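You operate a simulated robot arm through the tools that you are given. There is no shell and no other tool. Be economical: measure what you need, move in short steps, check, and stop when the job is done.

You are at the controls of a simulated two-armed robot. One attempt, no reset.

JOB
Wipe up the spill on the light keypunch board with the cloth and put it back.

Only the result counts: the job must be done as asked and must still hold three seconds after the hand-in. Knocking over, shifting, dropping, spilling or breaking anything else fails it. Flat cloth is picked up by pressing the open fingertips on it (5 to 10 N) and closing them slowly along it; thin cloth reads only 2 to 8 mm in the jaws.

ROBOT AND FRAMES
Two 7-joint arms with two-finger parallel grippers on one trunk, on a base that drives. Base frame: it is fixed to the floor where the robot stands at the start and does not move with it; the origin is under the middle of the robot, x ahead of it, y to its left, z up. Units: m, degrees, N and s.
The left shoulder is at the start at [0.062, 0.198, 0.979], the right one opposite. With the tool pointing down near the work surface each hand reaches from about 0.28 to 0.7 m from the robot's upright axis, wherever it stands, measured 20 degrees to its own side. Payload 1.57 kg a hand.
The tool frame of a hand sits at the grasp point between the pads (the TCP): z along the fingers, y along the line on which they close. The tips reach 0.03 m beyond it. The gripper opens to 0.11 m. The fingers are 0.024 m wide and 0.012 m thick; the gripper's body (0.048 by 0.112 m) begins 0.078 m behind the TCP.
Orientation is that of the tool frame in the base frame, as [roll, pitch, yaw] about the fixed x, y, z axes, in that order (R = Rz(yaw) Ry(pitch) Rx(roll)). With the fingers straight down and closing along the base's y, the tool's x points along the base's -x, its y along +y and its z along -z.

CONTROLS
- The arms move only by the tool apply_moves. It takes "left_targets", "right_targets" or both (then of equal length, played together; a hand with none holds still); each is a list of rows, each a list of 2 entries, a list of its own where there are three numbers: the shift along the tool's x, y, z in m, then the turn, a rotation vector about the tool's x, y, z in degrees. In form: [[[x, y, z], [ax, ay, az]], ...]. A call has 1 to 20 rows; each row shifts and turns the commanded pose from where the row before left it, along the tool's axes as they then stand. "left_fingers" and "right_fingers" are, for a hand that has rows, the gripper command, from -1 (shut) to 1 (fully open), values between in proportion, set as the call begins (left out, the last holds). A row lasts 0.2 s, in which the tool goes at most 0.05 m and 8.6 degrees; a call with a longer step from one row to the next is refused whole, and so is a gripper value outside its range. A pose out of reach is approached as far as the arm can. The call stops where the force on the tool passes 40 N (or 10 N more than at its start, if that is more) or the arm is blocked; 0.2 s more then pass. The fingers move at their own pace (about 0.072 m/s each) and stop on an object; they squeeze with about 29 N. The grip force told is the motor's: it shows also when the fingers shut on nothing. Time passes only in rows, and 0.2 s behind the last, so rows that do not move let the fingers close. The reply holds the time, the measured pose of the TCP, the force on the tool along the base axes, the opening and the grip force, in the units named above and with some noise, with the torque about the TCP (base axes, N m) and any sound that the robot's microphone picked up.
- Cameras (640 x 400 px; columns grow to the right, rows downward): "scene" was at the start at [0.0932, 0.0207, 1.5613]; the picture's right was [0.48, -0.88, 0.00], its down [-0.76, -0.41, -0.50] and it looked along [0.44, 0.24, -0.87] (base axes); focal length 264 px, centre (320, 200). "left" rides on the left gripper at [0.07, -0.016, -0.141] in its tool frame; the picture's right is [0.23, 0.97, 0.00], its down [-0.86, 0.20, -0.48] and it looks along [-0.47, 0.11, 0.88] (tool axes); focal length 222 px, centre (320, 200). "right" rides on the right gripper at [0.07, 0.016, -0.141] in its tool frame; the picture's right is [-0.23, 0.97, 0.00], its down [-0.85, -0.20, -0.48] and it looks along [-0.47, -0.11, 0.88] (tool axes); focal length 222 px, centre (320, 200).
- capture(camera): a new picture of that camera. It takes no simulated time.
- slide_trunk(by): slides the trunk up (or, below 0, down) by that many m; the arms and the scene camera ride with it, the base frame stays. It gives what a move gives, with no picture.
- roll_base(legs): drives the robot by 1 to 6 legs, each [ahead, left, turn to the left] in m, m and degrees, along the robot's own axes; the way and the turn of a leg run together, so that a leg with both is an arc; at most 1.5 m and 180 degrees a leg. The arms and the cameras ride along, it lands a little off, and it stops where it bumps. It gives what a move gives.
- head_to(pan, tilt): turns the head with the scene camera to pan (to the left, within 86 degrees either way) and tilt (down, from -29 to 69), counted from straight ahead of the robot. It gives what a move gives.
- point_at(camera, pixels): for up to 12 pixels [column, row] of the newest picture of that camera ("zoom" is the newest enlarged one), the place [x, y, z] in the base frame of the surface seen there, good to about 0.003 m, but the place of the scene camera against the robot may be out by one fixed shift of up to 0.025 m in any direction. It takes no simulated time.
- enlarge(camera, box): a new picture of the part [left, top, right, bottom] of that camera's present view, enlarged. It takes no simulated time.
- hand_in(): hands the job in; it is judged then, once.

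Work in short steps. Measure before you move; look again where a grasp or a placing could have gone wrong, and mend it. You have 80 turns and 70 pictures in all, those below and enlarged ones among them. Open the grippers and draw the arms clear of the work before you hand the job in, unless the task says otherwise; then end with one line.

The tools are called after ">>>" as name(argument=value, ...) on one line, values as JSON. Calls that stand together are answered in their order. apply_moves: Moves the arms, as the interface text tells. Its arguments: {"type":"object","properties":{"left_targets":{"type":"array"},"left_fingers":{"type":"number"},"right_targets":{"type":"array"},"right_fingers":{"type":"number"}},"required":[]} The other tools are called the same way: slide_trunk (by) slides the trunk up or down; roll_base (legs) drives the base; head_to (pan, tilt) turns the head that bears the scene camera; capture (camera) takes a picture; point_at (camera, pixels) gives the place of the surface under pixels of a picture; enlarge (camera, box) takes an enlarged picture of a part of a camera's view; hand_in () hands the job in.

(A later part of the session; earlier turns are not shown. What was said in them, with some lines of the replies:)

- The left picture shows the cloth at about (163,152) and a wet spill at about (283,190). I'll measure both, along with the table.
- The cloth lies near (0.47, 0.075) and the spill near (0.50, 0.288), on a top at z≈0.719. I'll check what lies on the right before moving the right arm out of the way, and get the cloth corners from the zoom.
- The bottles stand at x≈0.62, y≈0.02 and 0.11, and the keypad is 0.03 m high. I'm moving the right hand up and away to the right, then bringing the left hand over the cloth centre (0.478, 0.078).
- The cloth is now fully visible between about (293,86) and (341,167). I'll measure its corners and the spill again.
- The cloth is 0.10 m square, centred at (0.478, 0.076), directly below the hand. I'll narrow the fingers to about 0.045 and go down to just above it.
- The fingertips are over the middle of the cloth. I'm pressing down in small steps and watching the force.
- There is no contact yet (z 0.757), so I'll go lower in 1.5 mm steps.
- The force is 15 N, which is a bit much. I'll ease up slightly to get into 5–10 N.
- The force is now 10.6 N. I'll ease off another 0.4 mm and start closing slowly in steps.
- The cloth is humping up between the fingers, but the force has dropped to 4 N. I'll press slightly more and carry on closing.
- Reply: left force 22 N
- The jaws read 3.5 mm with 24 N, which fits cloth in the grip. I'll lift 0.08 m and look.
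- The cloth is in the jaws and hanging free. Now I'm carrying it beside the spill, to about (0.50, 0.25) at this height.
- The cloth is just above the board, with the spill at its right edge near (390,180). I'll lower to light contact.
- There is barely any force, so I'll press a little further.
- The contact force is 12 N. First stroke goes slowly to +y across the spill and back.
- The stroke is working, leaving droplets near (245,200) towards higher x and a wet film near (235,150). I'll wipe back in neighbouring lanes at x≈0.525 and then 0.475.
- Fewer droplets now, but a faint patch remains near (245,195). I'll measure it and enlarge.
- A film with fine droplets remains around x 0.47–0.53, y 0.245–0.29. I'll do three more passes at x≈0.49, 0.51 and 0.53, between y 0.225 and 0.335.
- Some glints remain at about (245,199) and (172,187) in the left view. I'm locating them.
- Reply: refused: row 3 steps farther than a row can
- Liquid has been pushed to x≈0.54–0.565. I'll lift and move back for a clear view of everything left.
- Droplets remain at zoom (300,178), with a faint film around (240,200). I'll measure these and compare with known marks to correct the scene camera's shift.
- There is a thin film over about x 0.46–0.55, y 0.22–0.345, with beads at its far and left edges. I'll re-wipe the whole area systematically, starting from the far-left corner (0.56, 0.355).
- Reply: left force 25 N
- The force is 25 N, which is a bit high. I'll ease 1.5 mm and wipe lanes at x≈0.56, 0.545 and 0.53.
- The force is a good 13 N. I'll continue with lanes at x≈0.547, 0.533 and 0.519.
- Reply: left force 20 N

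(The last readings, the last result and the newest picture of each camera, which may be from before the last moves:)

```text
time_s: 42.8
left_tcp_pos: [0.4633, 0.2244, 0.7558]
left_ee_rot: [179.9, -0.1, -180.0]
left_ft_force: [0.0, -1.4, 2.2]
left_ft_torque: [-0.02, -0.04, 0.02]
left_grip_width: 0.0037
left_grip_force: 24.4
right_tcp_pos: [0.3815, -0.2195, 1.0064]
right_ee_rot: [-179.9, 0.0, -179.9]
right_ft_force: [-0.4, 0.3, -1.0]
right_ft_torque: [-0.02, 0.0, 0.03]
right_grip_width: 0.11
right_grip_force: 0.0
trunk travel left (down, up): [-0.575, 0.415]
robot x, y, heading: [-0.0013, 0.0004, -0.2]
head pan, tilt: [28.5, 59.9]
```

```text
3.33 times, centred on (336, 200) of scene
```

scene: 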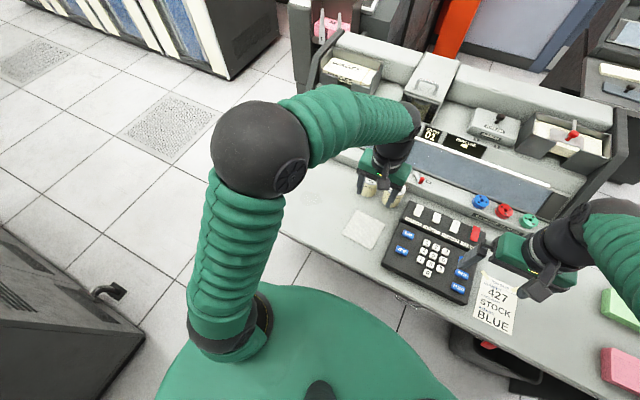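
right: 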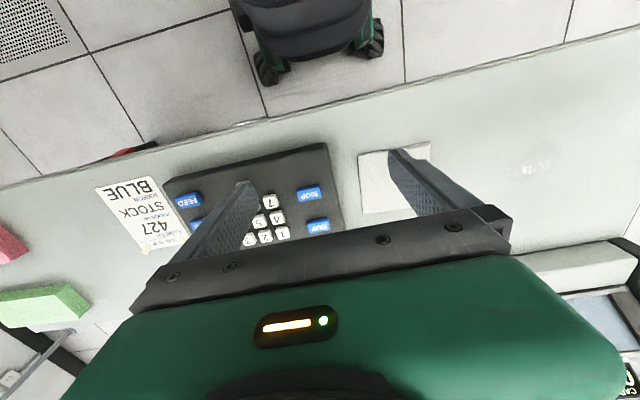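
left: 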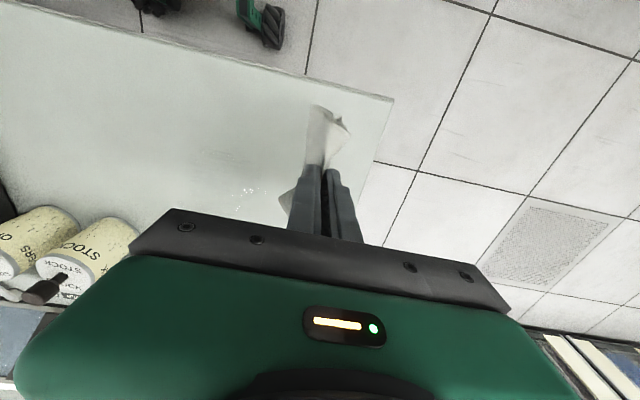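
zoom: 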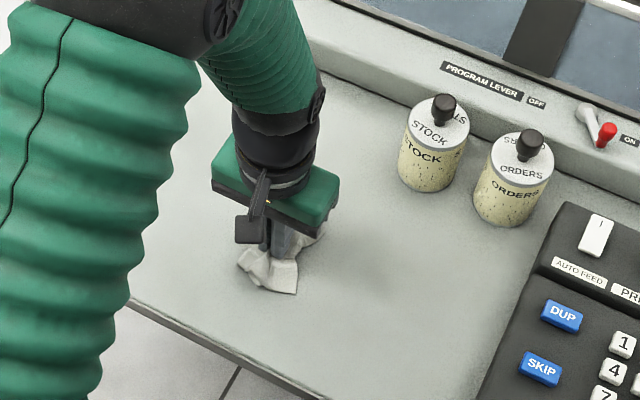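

The board is nearly clean, with only a few glints at left-view (412,237). I'll lift and step back to see what remains.

>>> apply_moves(left_targets=[[[0, 0, -0.03], [0, 0, 0]], [[0.02, 0, -0.04], [0, 0, 0]], [[0.03, 0, -0.03], [0, 0, 0]], [[0.03, 0, -0.02], [0, 0, 0]], [[0, 0, 0], [0, 0, 0]]])

>>> capture(camera="left")

>>> enlarge(camera="left", box=[240, 80, 496, 240])

>>> enlarge(camera="scene", box=[240, 140, 432, 260])

```text
time_s: 44.0
left_tcp_pos: [0.3827, 0.2259, 0.8746]
left_ee_rot: [180.0, 0.0, -180.0]
left_ft_force: [1.0, 0.3, 0.9]
left_ft_torque: [0.01, 0.01, 0.03]
left_grip_width: 0.0037
left_grip_force: 24.6
right_tcp_pos: [0.3814, -0.2186, 1.0061]
right_ee_rot: [-180.0, 0.0, -180.0]
right_ft_force: [-0.1, -0.2, -0.4]
right_ft_torque: [0.02, -0.01, 0.0]
right_grip_width: 0.1101
right_grip_force: 0.0
trunk travel left (down, up): [-0.575, 0.415]
robot x, y, heading: [-0.0031, -0.0018, 0.1]
head pan, tilt: [28.5, 59.9]
```

```text
44 pictures are left
```

left: 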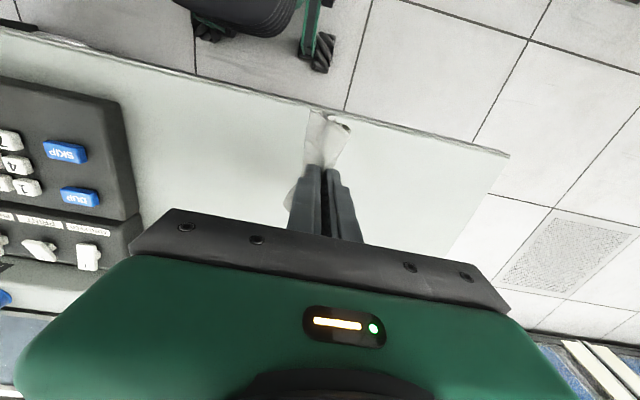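

```text
2.50 times, centred on (368, 160) of left
```

zoom: 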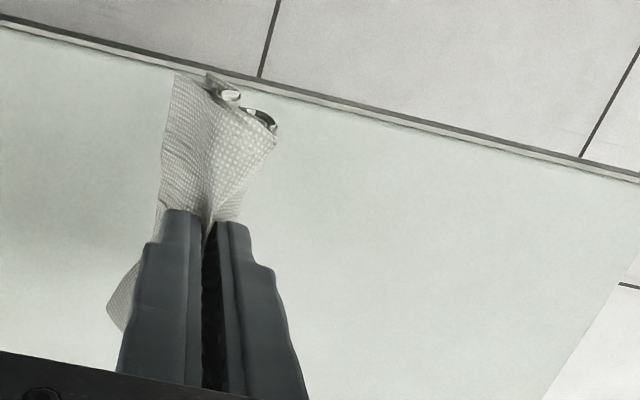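

```text
3.33 times, centred on (336, 200) of scene
```

zoom: 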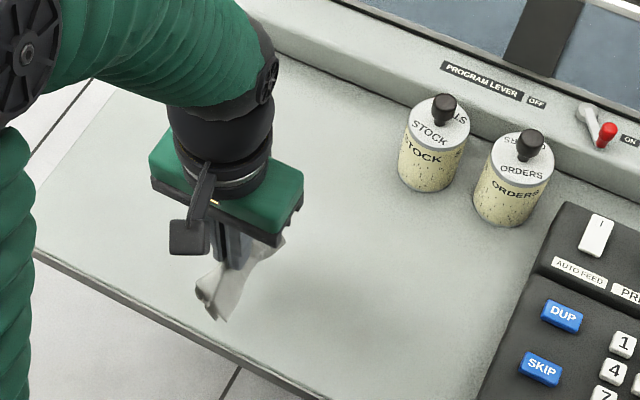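

The hand hides the far part. I'll go up over the cloth's home spot, where the first picture gave a clear view of the spill area.

>>> apply_moves(left_targets=[[[-0.015, -0.03, -0.02], [0, 0, 0]], [[-0.02, -0.03, -0.02], [0, 0, 0]], [[-0.02, -0.03, -0.02], [0, 0, 0]], [[-0.02, -0.03, -0.02], [0, 0, 0]], [[-0.018, -0.03, -0.01], [0, 0, 0]], [[0, 0, 0], [0, 0, 0]]])

>>> capture(camera="left")

>>> enlarge(camera="left", box=[350, 100, 542, 220])

>>> enlarge(camera="scene", box=[240, 130, 400, 230])

```text
time_s: 45.4
left_tcp_pos: [0.4766, 0.0745, 0.9644]
left_ee_rot: [179.9, 0.1, -180.0]
left_ft_force: [0.1, 0.8, 1.1]
left_ft_torque: [0.0, 0.0, 0.01]
left_grip_width: 0.0036
left_grip_force: 24.7
right_tcp_pos: [0.3814, -0.2188, 1.006]
right_ee_rot: [180.0, 0.0, -180.0]
right_ft_force: [0.1, -0.6, -0.3]
right_ft_torque: [0.01, 0.01, 0.0]
right_grip_width: 0.1102
right_grip_force: 0.1
trunk travel left (down, up): [-0.575, 0.415]
robot x, y, heading: [-0.0007, -0.0007, 0.1]
head pan, tilt: [28.5, 59.9]
```

```text
41 pictures are left
```

left: 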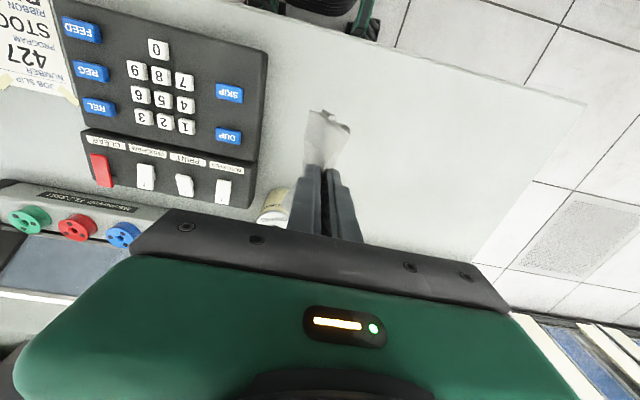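

```text
3.33 times, centred on (446, 160) of left
```

zoom: 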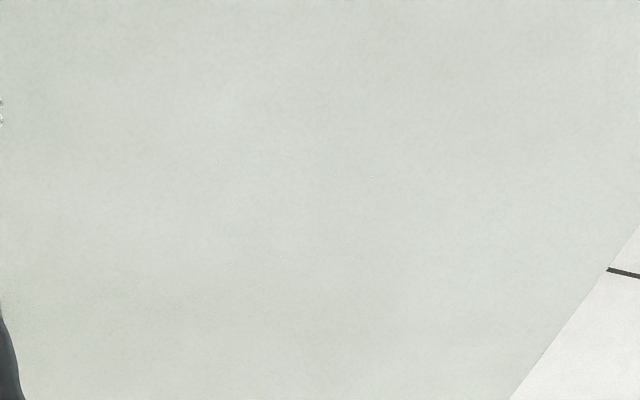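

```text
4.00 times, centred on (320, 180) of scene
```

zoom: 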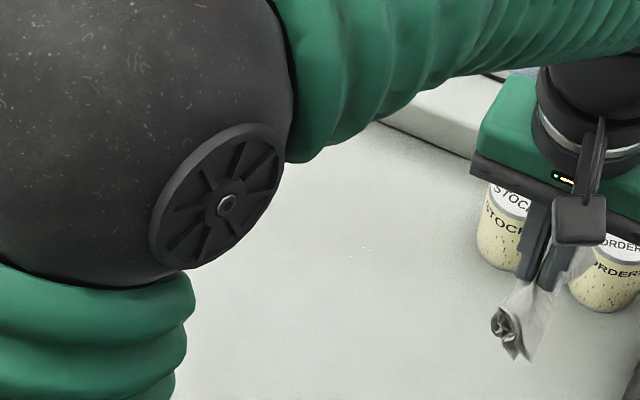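

Only barely visible specks remain: left zoom (190,275), (225,260), (370,180), and scene zoom (365,248). I'll locate them for one more polish.

>>> point_at(camera="left", pixels=[[407, 183], [417, 178], [431, 157], [461, 154], [445, 175]])

>>> point_at(camera="zoom", pixels=[[365, 248], [350, 245]])

```text
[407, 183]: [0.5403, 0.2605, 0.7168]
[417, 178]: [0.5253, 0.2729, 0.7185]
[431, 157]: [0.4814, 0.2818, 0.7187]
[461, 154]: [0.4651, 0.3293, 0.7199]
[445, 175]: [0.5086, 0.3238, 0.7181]
```

```text
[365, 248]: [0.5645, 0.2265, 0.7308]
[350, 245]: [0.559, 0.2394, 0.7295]
```

I'll do a second polishing pass over x 0.455–0.57, y 0.225–0.355, moving over first in y, then in x, then down.

>>> apply_moves(left_targets=[[[0, 0.04, 0], [0, 0, 0]], [[0, 0.04, 0], [0, 0, 0]], [[0, 0.04, 0], [0, 0, 0]], [[-0.03, 0.033, 0], [0, 0, 0]], [[-0.03, 0, 0.03], [0, 0, 0]], [[-0.03, 0, 0.035], [0, 0, 0]], [[0, 0, 0.045], [0, 0, 0]], [[0, 0, 0.045], [0, 0, 0]], [[0, 0, 0.045], [0, 0, 0]], [[0, 0, 0.007], [0, 0, 0]], [[0, 0, 0], [0, 0, 0]]])

```text
time_s: 47.8
left_tcp_pos: [0.5661, 0.2277, 0.7584]
left_ee_rot: [179.9, 0.1, 179.9]
left_ft_force: [-0.5, -0.9, 2.9]
left_ft_torque: [-0.04, -0.04, -0.01]
left_grip_width: 0.0035
left_grip_force: 24.8
right_tcp_pos: [0.381, -0.2206, 1.0071]
right_ee_rot: [180.0, 0.0, 179.9]
right_ft_force: [0.8, 0.0, 0.1]
right_ft_torque: [0.02, -0.01, 0.02]
right_grip_width: 0.1098
right_grip_force: 0.1
trunk travel left (down, up): [-0.575, 0.415]
robot x, y, heading: [-0.0023, -0.0013, -0.2]
head pan, tilt: [28.5, 59.9]
```

Light contact at 3 N. I'll press 2 mm more and wipe the lanes.

>>> apply_moves(left_targets=[[[0, 0, 0.0015], [0, 0, 0]], [[0, 0, 0.001], [0, 0, 0]], [[0, 0.026, 0], [0, 0, 0]], [[0, 0.026, 0], [0, 0, 0]], [[0, 0.026, 0], [0, 0, 0]], [[0, 0.026, 0], [0, 0, 0]], [[0, 0.026, 0], [0, 0, 0]], [[0.014, 0, 0], [0, 0, 0]], [[0, -0.026, 0], [0, 0, 0]], [[0, -0.026, 0], [0, 0, 0]], [[0, -0.026, 0], [0, 0, 0]], [[0, -0.026, 0], [0, 0, 0]], [[0, -0.026, 0], [0, 0, 0]], [[0.014, 0, 0], [0, 0, 0]]])

>>> apply_moves(left_targets=[[[0, 0.026, 0], [0, 0, 0]], [[0, 0.026, 0], [0, 0, 0]], [[0, 0.026, 0], [0, 0, 0]], [[0, 0.026, 0], [0, 0, 0]], [[0, 0.026, 0], [0, 0, 0]], [[0.014, 0, 0], [0, 0, 0]], [[0, -0.026, 0], [0, 0, 0]], [[0, -0.026, 0], [0, 0, 0]], [[0, -0.026, 0], [0, 0, 0]], [[0, -0.026, 0], [0, 0, 0]], [[0, -0.026, 0], [0, 0, 0]], [[0.014, 0, 0], [0, 0, 0]], [[0, 0, 0], [0, 0, 0]]])

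```text
time_s: 50.8
left_tcp_pos: [0.5359, 0.2273, 0.7574]
left_ee_rot: [-179.9, 0.1, 180.0]
left_ft_force: [0.8, 0.2, 1.3]
left_ft_torque: [-0.01, -0.06, -0.02]
left_grip_width: 0.0035
left_grip_force: 24.6
right_tcp_pos: [0.3809, -0.2193, 1.0078]
right_ee_rot: [-179.9, 0.1, -179.9]
right_ft_force: [-0.1, 0.7, 0.4]
right_ft_torque: [0.01, -0.04, 0.02]
right_grip_width: 0.11
right_grip_force: 0.1
trunk travel left (down, up): [-0.575, 0.415]
robot x, y, heading: [0.0007, -0.0002, 0.1]
head pan, tilt: [28.5, 59.9]
```

```text
time_s: 53.6
left_tcp_pos: [0.5113, 0.2263, 0.7551]
left_ee_rot: [179.9, 0.1, 179.9]
left_ft_force: [3.6, -1.4, 9.3]
left_ft_torque: [0.0, -0.08, 0.03]
left_grip_width: 0.0035
left_grip_force: 25.1
right_tcp_pos: [0.3819, -0.2195, 1.007]
right_ee_rot: [-180.0, 0.0, 179.9]
right_ft_force: [0.1, -0.2, -0.2]
right_ft_torque: [0.02, -0.03, 0.02]
right_grip_width: 0.1099
right_grip_force: 0.0
trunk travel left (down, up): [-0.575, 0.415]
robot x, y, heading: [-0.0008, 0.0001, 0.1]
head pan, tilt: [28.5, 59.9]
```

Still in contact at 9 N. I'll press 0.7 mm more and finish the lanes down to x≈0.455.

>>> apply_moves(left_targets=[[[0, 0, 0.0007], [0, 0, 0]], [[0, 0.026, 0], [0, 0, 0]], [[0, 0.026, 0], [0, 0, 0]], [[0, 0.026, 0], [0, 0, 0]], [[0, 0.026, 0], [0, 0, 0]], [[0, 0.026, 0], [0, 0, 0]], [[0.014, 0, 0], [0, 0, 0]], [[0, -0.026, 0], [0, 0, 0]], [[0, -0.026, 0], [0, 0, 0]], [[0, -0.026, 0], [0, 0, 0]], [[0, -0.026, 0], [0, 0, 0]], [[0, -0.026, 0], [0, 0, 0]], [[0.014, 0, 0], [0, 0, 0]]])

>>> apply_moves(left_targets=[[[0, 0.026, 0], [0, 0, 0]], [[0, 0.026, 0], [0, 0, 0]], [[0, 0.026, 0], [0, 0, 0]], [[0, 0.026, 0], [0, 0, 0]], [[0, 0.026, 0], [0, 0, 0]], [[0.014, 0, 0], [0, 0, 0]], [[0.012, -0.026, 0], [0, 0, 0]], [[0, -0.026, 0], [0, 0, 0]], [[0, -0.026, 0], [0, 0, 0]], [[0, -0.026, 0], [0, 0, 0]], [[0, -0.026, 0], [0, 0, 0]], [[0, 0, -0.02], [0, 0, 0]], [[0, 0, -0.03], [0, 0, 0]], [[0, 0, -0.03], [0, 0, 0]]])

>>> apply_moves(left_targets=[[[0, -0.03, -0.03], [0, 0, 0]], [[0, -0.04, -0.03], [0, 0, 0]], [[0, -0.04, -0.03], [0, 0, 0]], [[-0.015, -0.02, -0.03], [0, 0, 0]], [[-0.015, -0.02, 0], [0, 0, 0]], [[0, 0, 0], [0, 0, 0]]])

>>> capture(camera="left")

>>> enlarge(camera="left", box=[350, 100, 510, 200])

>>> enlarge(camera="scene", box=[240, 130, 400, 230])

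```text
time_s: 56.4
left_tcp_pos: [0.4814, 0.2277, 0.7561]
left_ee_rot: [-180.0, 0.0, 179.8]
left_ft_force: [0.6, -0.1, 0.6]
left_ft_torque: [-0.03, -0.05, 0.0]
left_grip_width: 0.0036
left_grip_force: 24.0
right_tcp_pos: [0.3814, -0.2186, 1.0073]
right_ee_rot: [-180.0, -0.1, 180.0]
right_ft_force: [-0.1, 0.4, 0.3]
right_ft_torque: [-0.02, 0.03, 0.03]
right_grip_width: 0.1101
right_grip_force: 0.1
trunk travel left (down, up): [-0.575, 0.415]
robot x, y, heading: [-0.0044, -0.0002, 0.1]
head pan, tilt: [28.5, 59.9]
```

```text
time_s: 59.4
left_tcp_pos: [0.4542, 0.2274, 0.8349]
left_ee_rot: [180.0, 0.0, 179.9]
left_ft_force: [0.3, 0.4, -0.8]
left_ft_torque: [0.0, -0.02, 0.0]
left_grip_width: 0.0035
left_grip_force: 24.4
right_tcp_pos: [0.3809, -0.2203, 1.0073]
right_ee_rot: [-179.9, 0.0, 179.9]
right_ft_force: [-1.0, -1.2, 0.3]
right_ft_torque: [-0.02, 0.01, 0.02]
right_grip_width: 0.1102
right_grip_force: 0.1
trunk travel left (down, up): [-0.575, 0.415]
robot x, y, heading: [-0.0024, 0.0017, 0.1]
head pan, tilt: [28.5, 59.9]
```

```text
time_s: 60.8
left_tcp_pos: [0.4843, 0.0779, 0.9546]
left_ee_rot: [179.9, 0.1, 180.0]
left_ft_force: [0.5, 0.0, -0.1]
left_ft_torque: [-0.01, 0.01, -0.01]
left_grip_width: 0.0035
left_grip_force: 25.0
right_tcp_pos: [0.3815, -0.2191, 1.0073]
right_ee_rot: [180.0, -0.1, 180.0]
right_ft_force: [-0.5, 0.4, 0.0]
right_ft_torque: [-0.02, 0.01, 0.02]
right_grip_width: 0.11
right_grip_force: 0.0
trunk travel left (down, up): [-0.575, 0.415]
robot x, y, heading: [0.0021, 0.0013, 0.1]
head pan, tilt: [28.5, 59.9]
```

```text
38 pictures are left
```

left: 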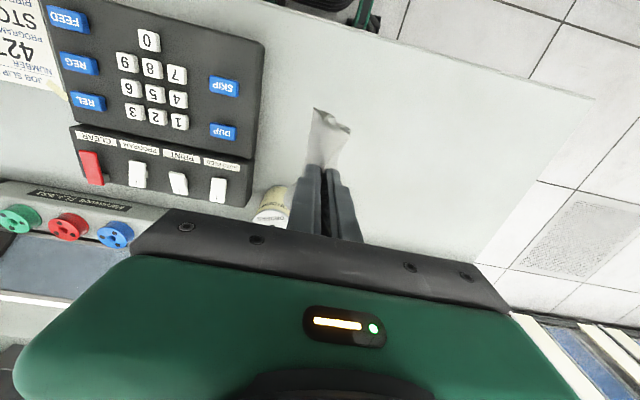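

```text
4.00 times, centred on (430, 150) of left
```

zoom: 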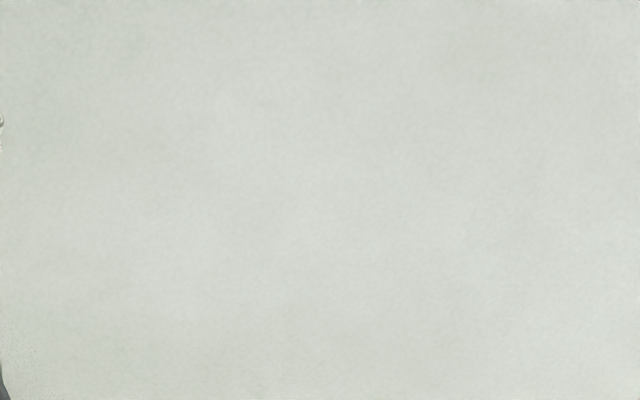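

```text
4.00 times, centred on (320, 180) of scene
```

zoom: 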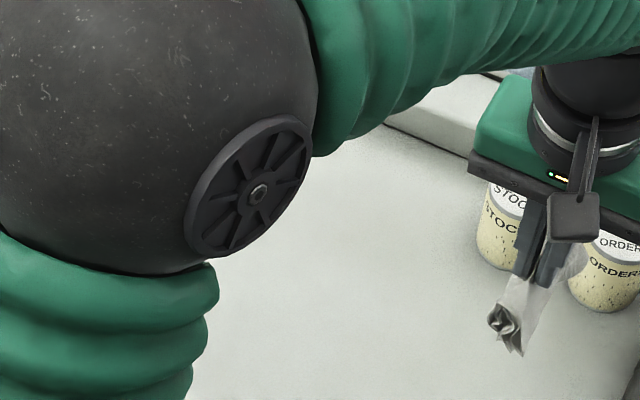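

The board is clean in both views. Now I'm lowering the cloth back onto its original spot at (0.477, 0.076).

>>> apply_moves(left_targets=[[[0.004, -0.001, 0.04], [0, 0, 0]], [[0.0035, -0.001, 0.04], [0, 0, 0]], [[0, 0, 0.04], [0, 0, 0]], [[0, 0, 0.03], [0, 0, 0]], [[0, 0, 0.02], [0, 0, 0]], [[0, 0, 0.015], [0, 0, 0]], [[0, 0, 0.01], [0, 0, 0]], [[0, 0, 0], [0, 0, 0]]])

>>> enlarge(camera="left", box=[200, 60, 456, 220])

```text
time_s: 62.6
left_tcp_pos: [0.4781, 0.0756, 0.7595]
left_ee_rot: [179.9, 0.1, -179.9]
left_ft_force: [0.5, -0.4, 1.2]
left_ft_torque: [-0.01, -0.02, 0.04]
left_grip_width: 0.0035
left_grip_force: 24.5
right_tcp_pos: [0.3805, -0.2211, 1.0078]
right_ee_rot: [179.9, 0.1, -180.0]
right_ft_force: [0.8, 0.4, -0.1]
right_ft_torque: [-0.03, 0.0, -0.02]
right_grip_width: 0.1099
right_grip_force: 0.0
trunk travel left (down, up): [-0.575, 0.415]
robot x, y, heading: [0.0008, 0.0004, 0.2]
head pan, tilt: [28.5, 59.9]
```

```text
2.50 times, centred on (328, 140) of left
```

zoom: 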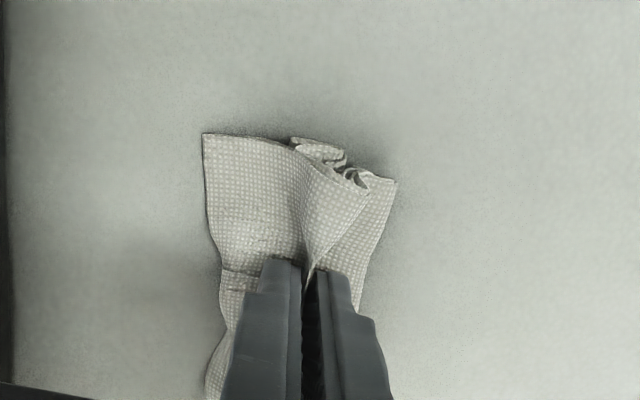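

The cloth touches the board at the right spot. I'll lower 3 mm more and open slowly.

>>> apply_moves(left_targets=[[[0, 0, 0.002], [0, 0, 0]], [[0, 0, 0.001], [0, 0, 0]], [[0, 0, 0], [0, 0, 0]]])

>>> apply_moves(left_targets=[[[0, 0, 0], [0, 0, 0]]], left_fingers=-0.75)

>>> apply_moves(left_targets=[[[0, 0, 0], [0, 0, 0]]], left_fingers=-0.5)

>>> apply_moves(left_targets=[[[0, 0, 0], [0, 0, 0]], [[0, 0, 0], [0, 0, 0]]], left_fingers=-0.25)

>>> enlarge(camera="left", box=[200, 60, 456, 220])

```text
time_s: 63.4
left_tcp_pos: [0.4778, 0.077, 0.7576]
left_ee_rot: [179.9, 0.0, 180.0]
left_ft_force: [-0.9, -0.3, 9.1]
left_ft_torque: [0.01, 0.01, -0.01]
left_grip_width: 0.0035
left_grip_force: 24.5
right_tcp_pos: [0.3804, -0.2202, 1.0069]
right_ee_rot: [-179.9, 0.0, 179.9]
right_ft_force: [-0.2, -0.9, -1.2]
right_ft_torque: [0.0, 0.0, 0.06]
right_grip_width: 0.1099
right_grip_force: 0.1
trunk travel left (down, up): [-0.575, 0.415]
robot x, y, heading: [0.0004, -0.0017, 0.0]
head pan, tilt: [28.5, 59.9]
```

```text
time_s: 63.8
left_tcp_pos: [0.4759, 0.0763, 0.757]
left_ee_rot: [180.0, 0.1, -180.0]
left_ft_force: [-0.7, -1.1, 3.3]
left_ft_torque: [-0.01, -0.01, 0.04]
left_grip_width: 0.0135
left_grip_force: 0.1
right_tcp_pos: [0.3803, -0.2212, 1.0066]
right_ee_rot: [-180.0, 0.0, 180.0]
right_ft_force: [0.7, -0.4, -0.7]
right_ft_torque: [0.0, -0.01, -0.02]
right_grip_width: 0.1102
right_grip_force: 0.1
trunk travel left (down, up): [-0.575, 0.415]
robot x, y, heading: [0.0047, -0.0027, -0.0]
head pan, tilt: [28.5, 59.9]
```

```text
time_s: 64.2
left_tcp_pos: [0.4781, 0.0766, 0.7554]
left_ee_rot: [179.9, 0.1, 180.0]
left_ft_force: [-0.7, -1.2, -0.1]
left_ft_torque: [0.01, 0.03, -0.05]
left_grip_width: 0.0275
left_grip_force: 0.1
right_tcp_pos: [0.3804, -0.2202, 1.0068]
right_ee_rot: [180.0, 0.0, -180.0]
right_ft_force: [1.0, 0.6, 0.1]
right_ft_torque: [-0.03, -0.02, 0.02]
right_grip_width: 0.1101
right_grip_force: 0.0
trunk travel left (down, up): [-0.575, 0.415]
robot x, y, heading: [0.0025, -0.004, 0.1]
head pan, tilt: [28.5, 59.9]
```

```text
time_s: 64.8
left_tcp_pos: [0.477, 0.0762, 0.7561]
left_ee_rot: [179.8, 0.0, 179.9]
left_ft_force: [-0.4, 0.0, 0.8]
left_ft_torque: [0.02, 0.01, -0.01]
left_grip_width: 0.0412
left_grip_force: 0.0
right_tcp_pos: [0.3819, -0.2188, 1.0078]
right_ee_rot: [-180.0, 0.0, -180.0]
right_ft_force: [-0.1, -0.6, 0.2]
right_ft_torque: [-0.01, 0.02, 0.01]
right_grip_width: 0.1098
right_grip_force: 0.0
trunk travel left (down, up): [-0.575, 0.415]
robot x, y, heading: [-0.0004, -0.0, -0.2]
head pan, tilt: [28.5, 59.9]
```

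```text
2.50 times, centred on (328, 140) of left
```

zoom: 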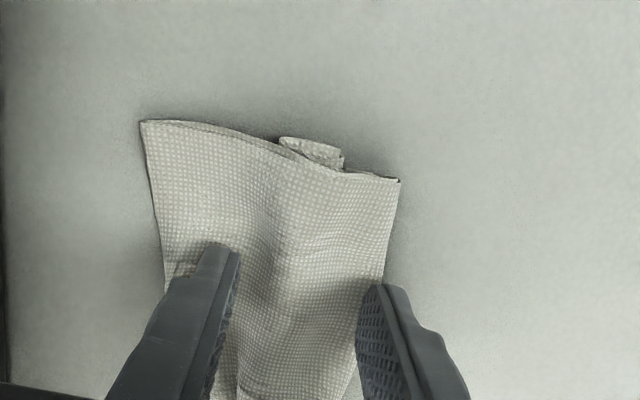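

The cloth is released and spreading back out. I'll raise the hand straight up and look.

>>> apply_moves(left_targets=[[[0, 0, -0.01], [0, 0, 0]], [[0, 0, -0.03], [0, 0, 0]], [[0, 0, -0.04], [0, 0, 0]], [[0, 0, -0.04], [0, 0, 0]], [[0, 0, -0.04], [0, 0, 0]], [[0, 0, -0.04], [0, 0, 0]]])

>>> capture(camera="left")

>>> point_at(camera="left", pixels=[[293, 88], [357, 106], [341, 165], [281, 147], [320, 126]])

>>> enlarge(camera="left", box=[240, 70, 400, 170])

```text
time_s: 66.2
left_tcp_pos: [0.4764, 0.0744, 0.958]
left_ee_rot: [179.8, 0.2, 180.0]
left_ft_force: [-0.5, -0.3, -0.1]
left_ft_torque: [0.0, -0.01, -0.03]
left_grip_width: 0.0412
left_grip_force: 0.0
right_tcp_pos: [0.3805, -0.2192, 1.0076]
right_ee_rot: [180.0, -0.1, -180.0]
right_ft_force: [0.1, 0.1, 0.2]
right_ft_torque: [-0.01, 0.03, -0.02]
right_grip_width: 0.1096
right_grip_force: 0.1
trunk travel left (down, up): [-0.575, 0.415]
robot x, y, heading: [-0.0012, 0.0002, 0.1]
head pan, tilt: [28.5, 59.9]
```

```text
33 pictures are left
```

left: 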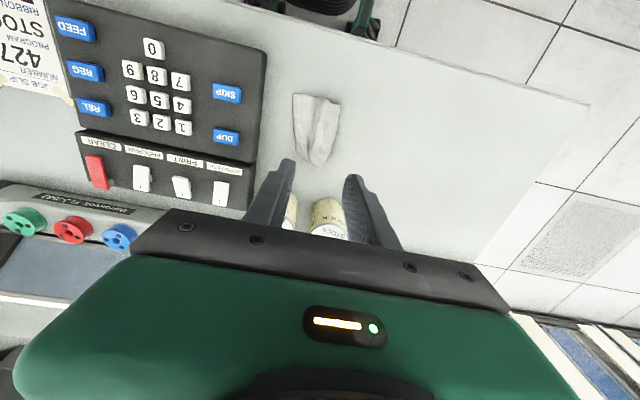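

```text
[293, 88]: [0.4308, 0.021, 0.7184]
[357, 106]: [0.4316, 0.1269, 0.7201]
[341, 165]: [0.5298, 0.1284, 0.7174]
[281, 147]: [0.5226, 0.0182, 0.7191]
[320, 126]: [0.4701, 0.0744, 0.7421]
```

```text
4.00 times, centred on (320, 120) of left
```

zoom: 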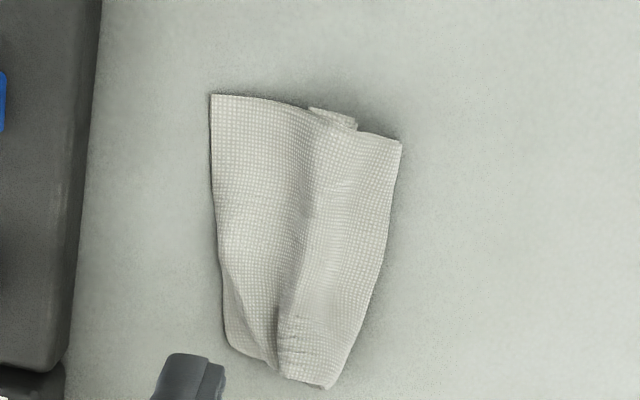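

The cloth lies on its original footprint, a bit rumpled and centred near (0.475, 0.072). I'll move the left hand back clear of the work and check the whole board once more.

>>> apply_moves(left_targets=[[[0.01, 0.045, 0], [0, 0, 0]], [[0.02, 0.045, 0], [0, 0, 0]], [[0.02, 0.045, 0], [0, 0, 0]], [[0.02, 0.045, 0], [0, 0, 0]], [[0.02, 0.045, 0], [0, 0, 0]], [[0.02, 0.045, 0], [0, 0, 0]], [[0, 0, 0], [0, 0, 0]]], left_fingers=1)

>>> enlarge(camera="scene", box=[240, 130, 480, 280])

>>> enlarge(camera="left", box=[80, 80, 400, 280])

```text
time_s: 67.8
left_tcp_pos: [0.3659, 0.3472, 0.9581]
left_ee_rot: [179.9, 0.0, 179.9]
left_ft_force: [0.1, 0.5, -0.6]
left_ft_torque: [-0.02, 0.03, 0.0]
left_grip_width: 0.1101
left_grip_force: 0.1
right_tcp_pos: [0.3817, -0.218, 1.0076]
right_ee_rot: [180.0, -0.1, 180.0]
right_ft_force: [0.9, 0.1, -0.1]
right_ft_torque: [0.0, 0.02, -0.01]
right_grip_width: 0.1101
right_grip_force: 0.1
trunk travel left (down, up): [-0.575, 0.415]
robot x, y, heading: [0.0007, -0.002, -0.2]
head pan, tilt: [28.5, 59.9]
```

```text
2.67 times, centred on (360, 205) of scene
```

zoom: 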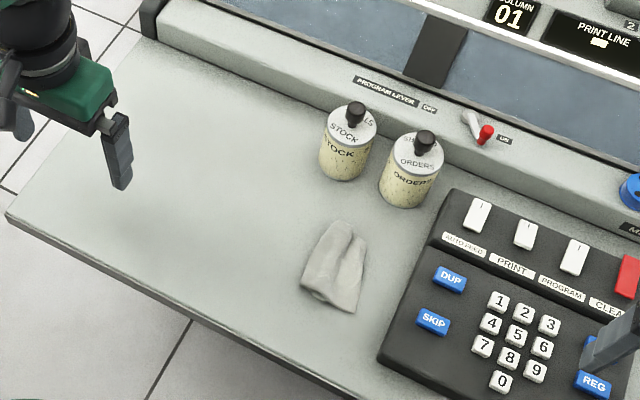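

```text
2.00 times, centred on (240, 180) of left
```

zoom: 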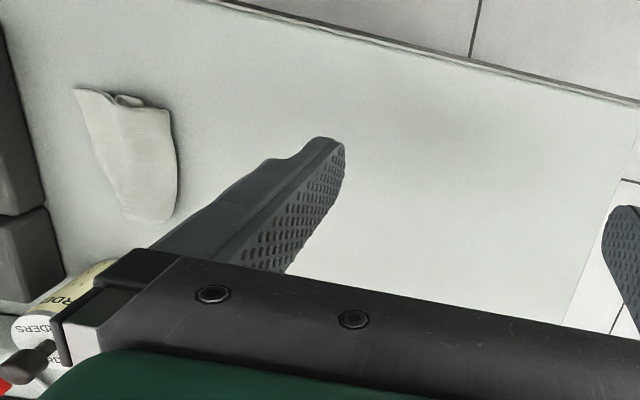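

The spill area is clean, the cloth is back in its place, the bottles and keypad are untouched, and both hands are open and clear. Handing in.

>>> hand_in()

```text
The job is handed in.
```

I wiped up the spill and put the cloth back on its original spot, a bit rumpled rather than flat; nothing else looked moved in the last pictures, and the job is handed in.
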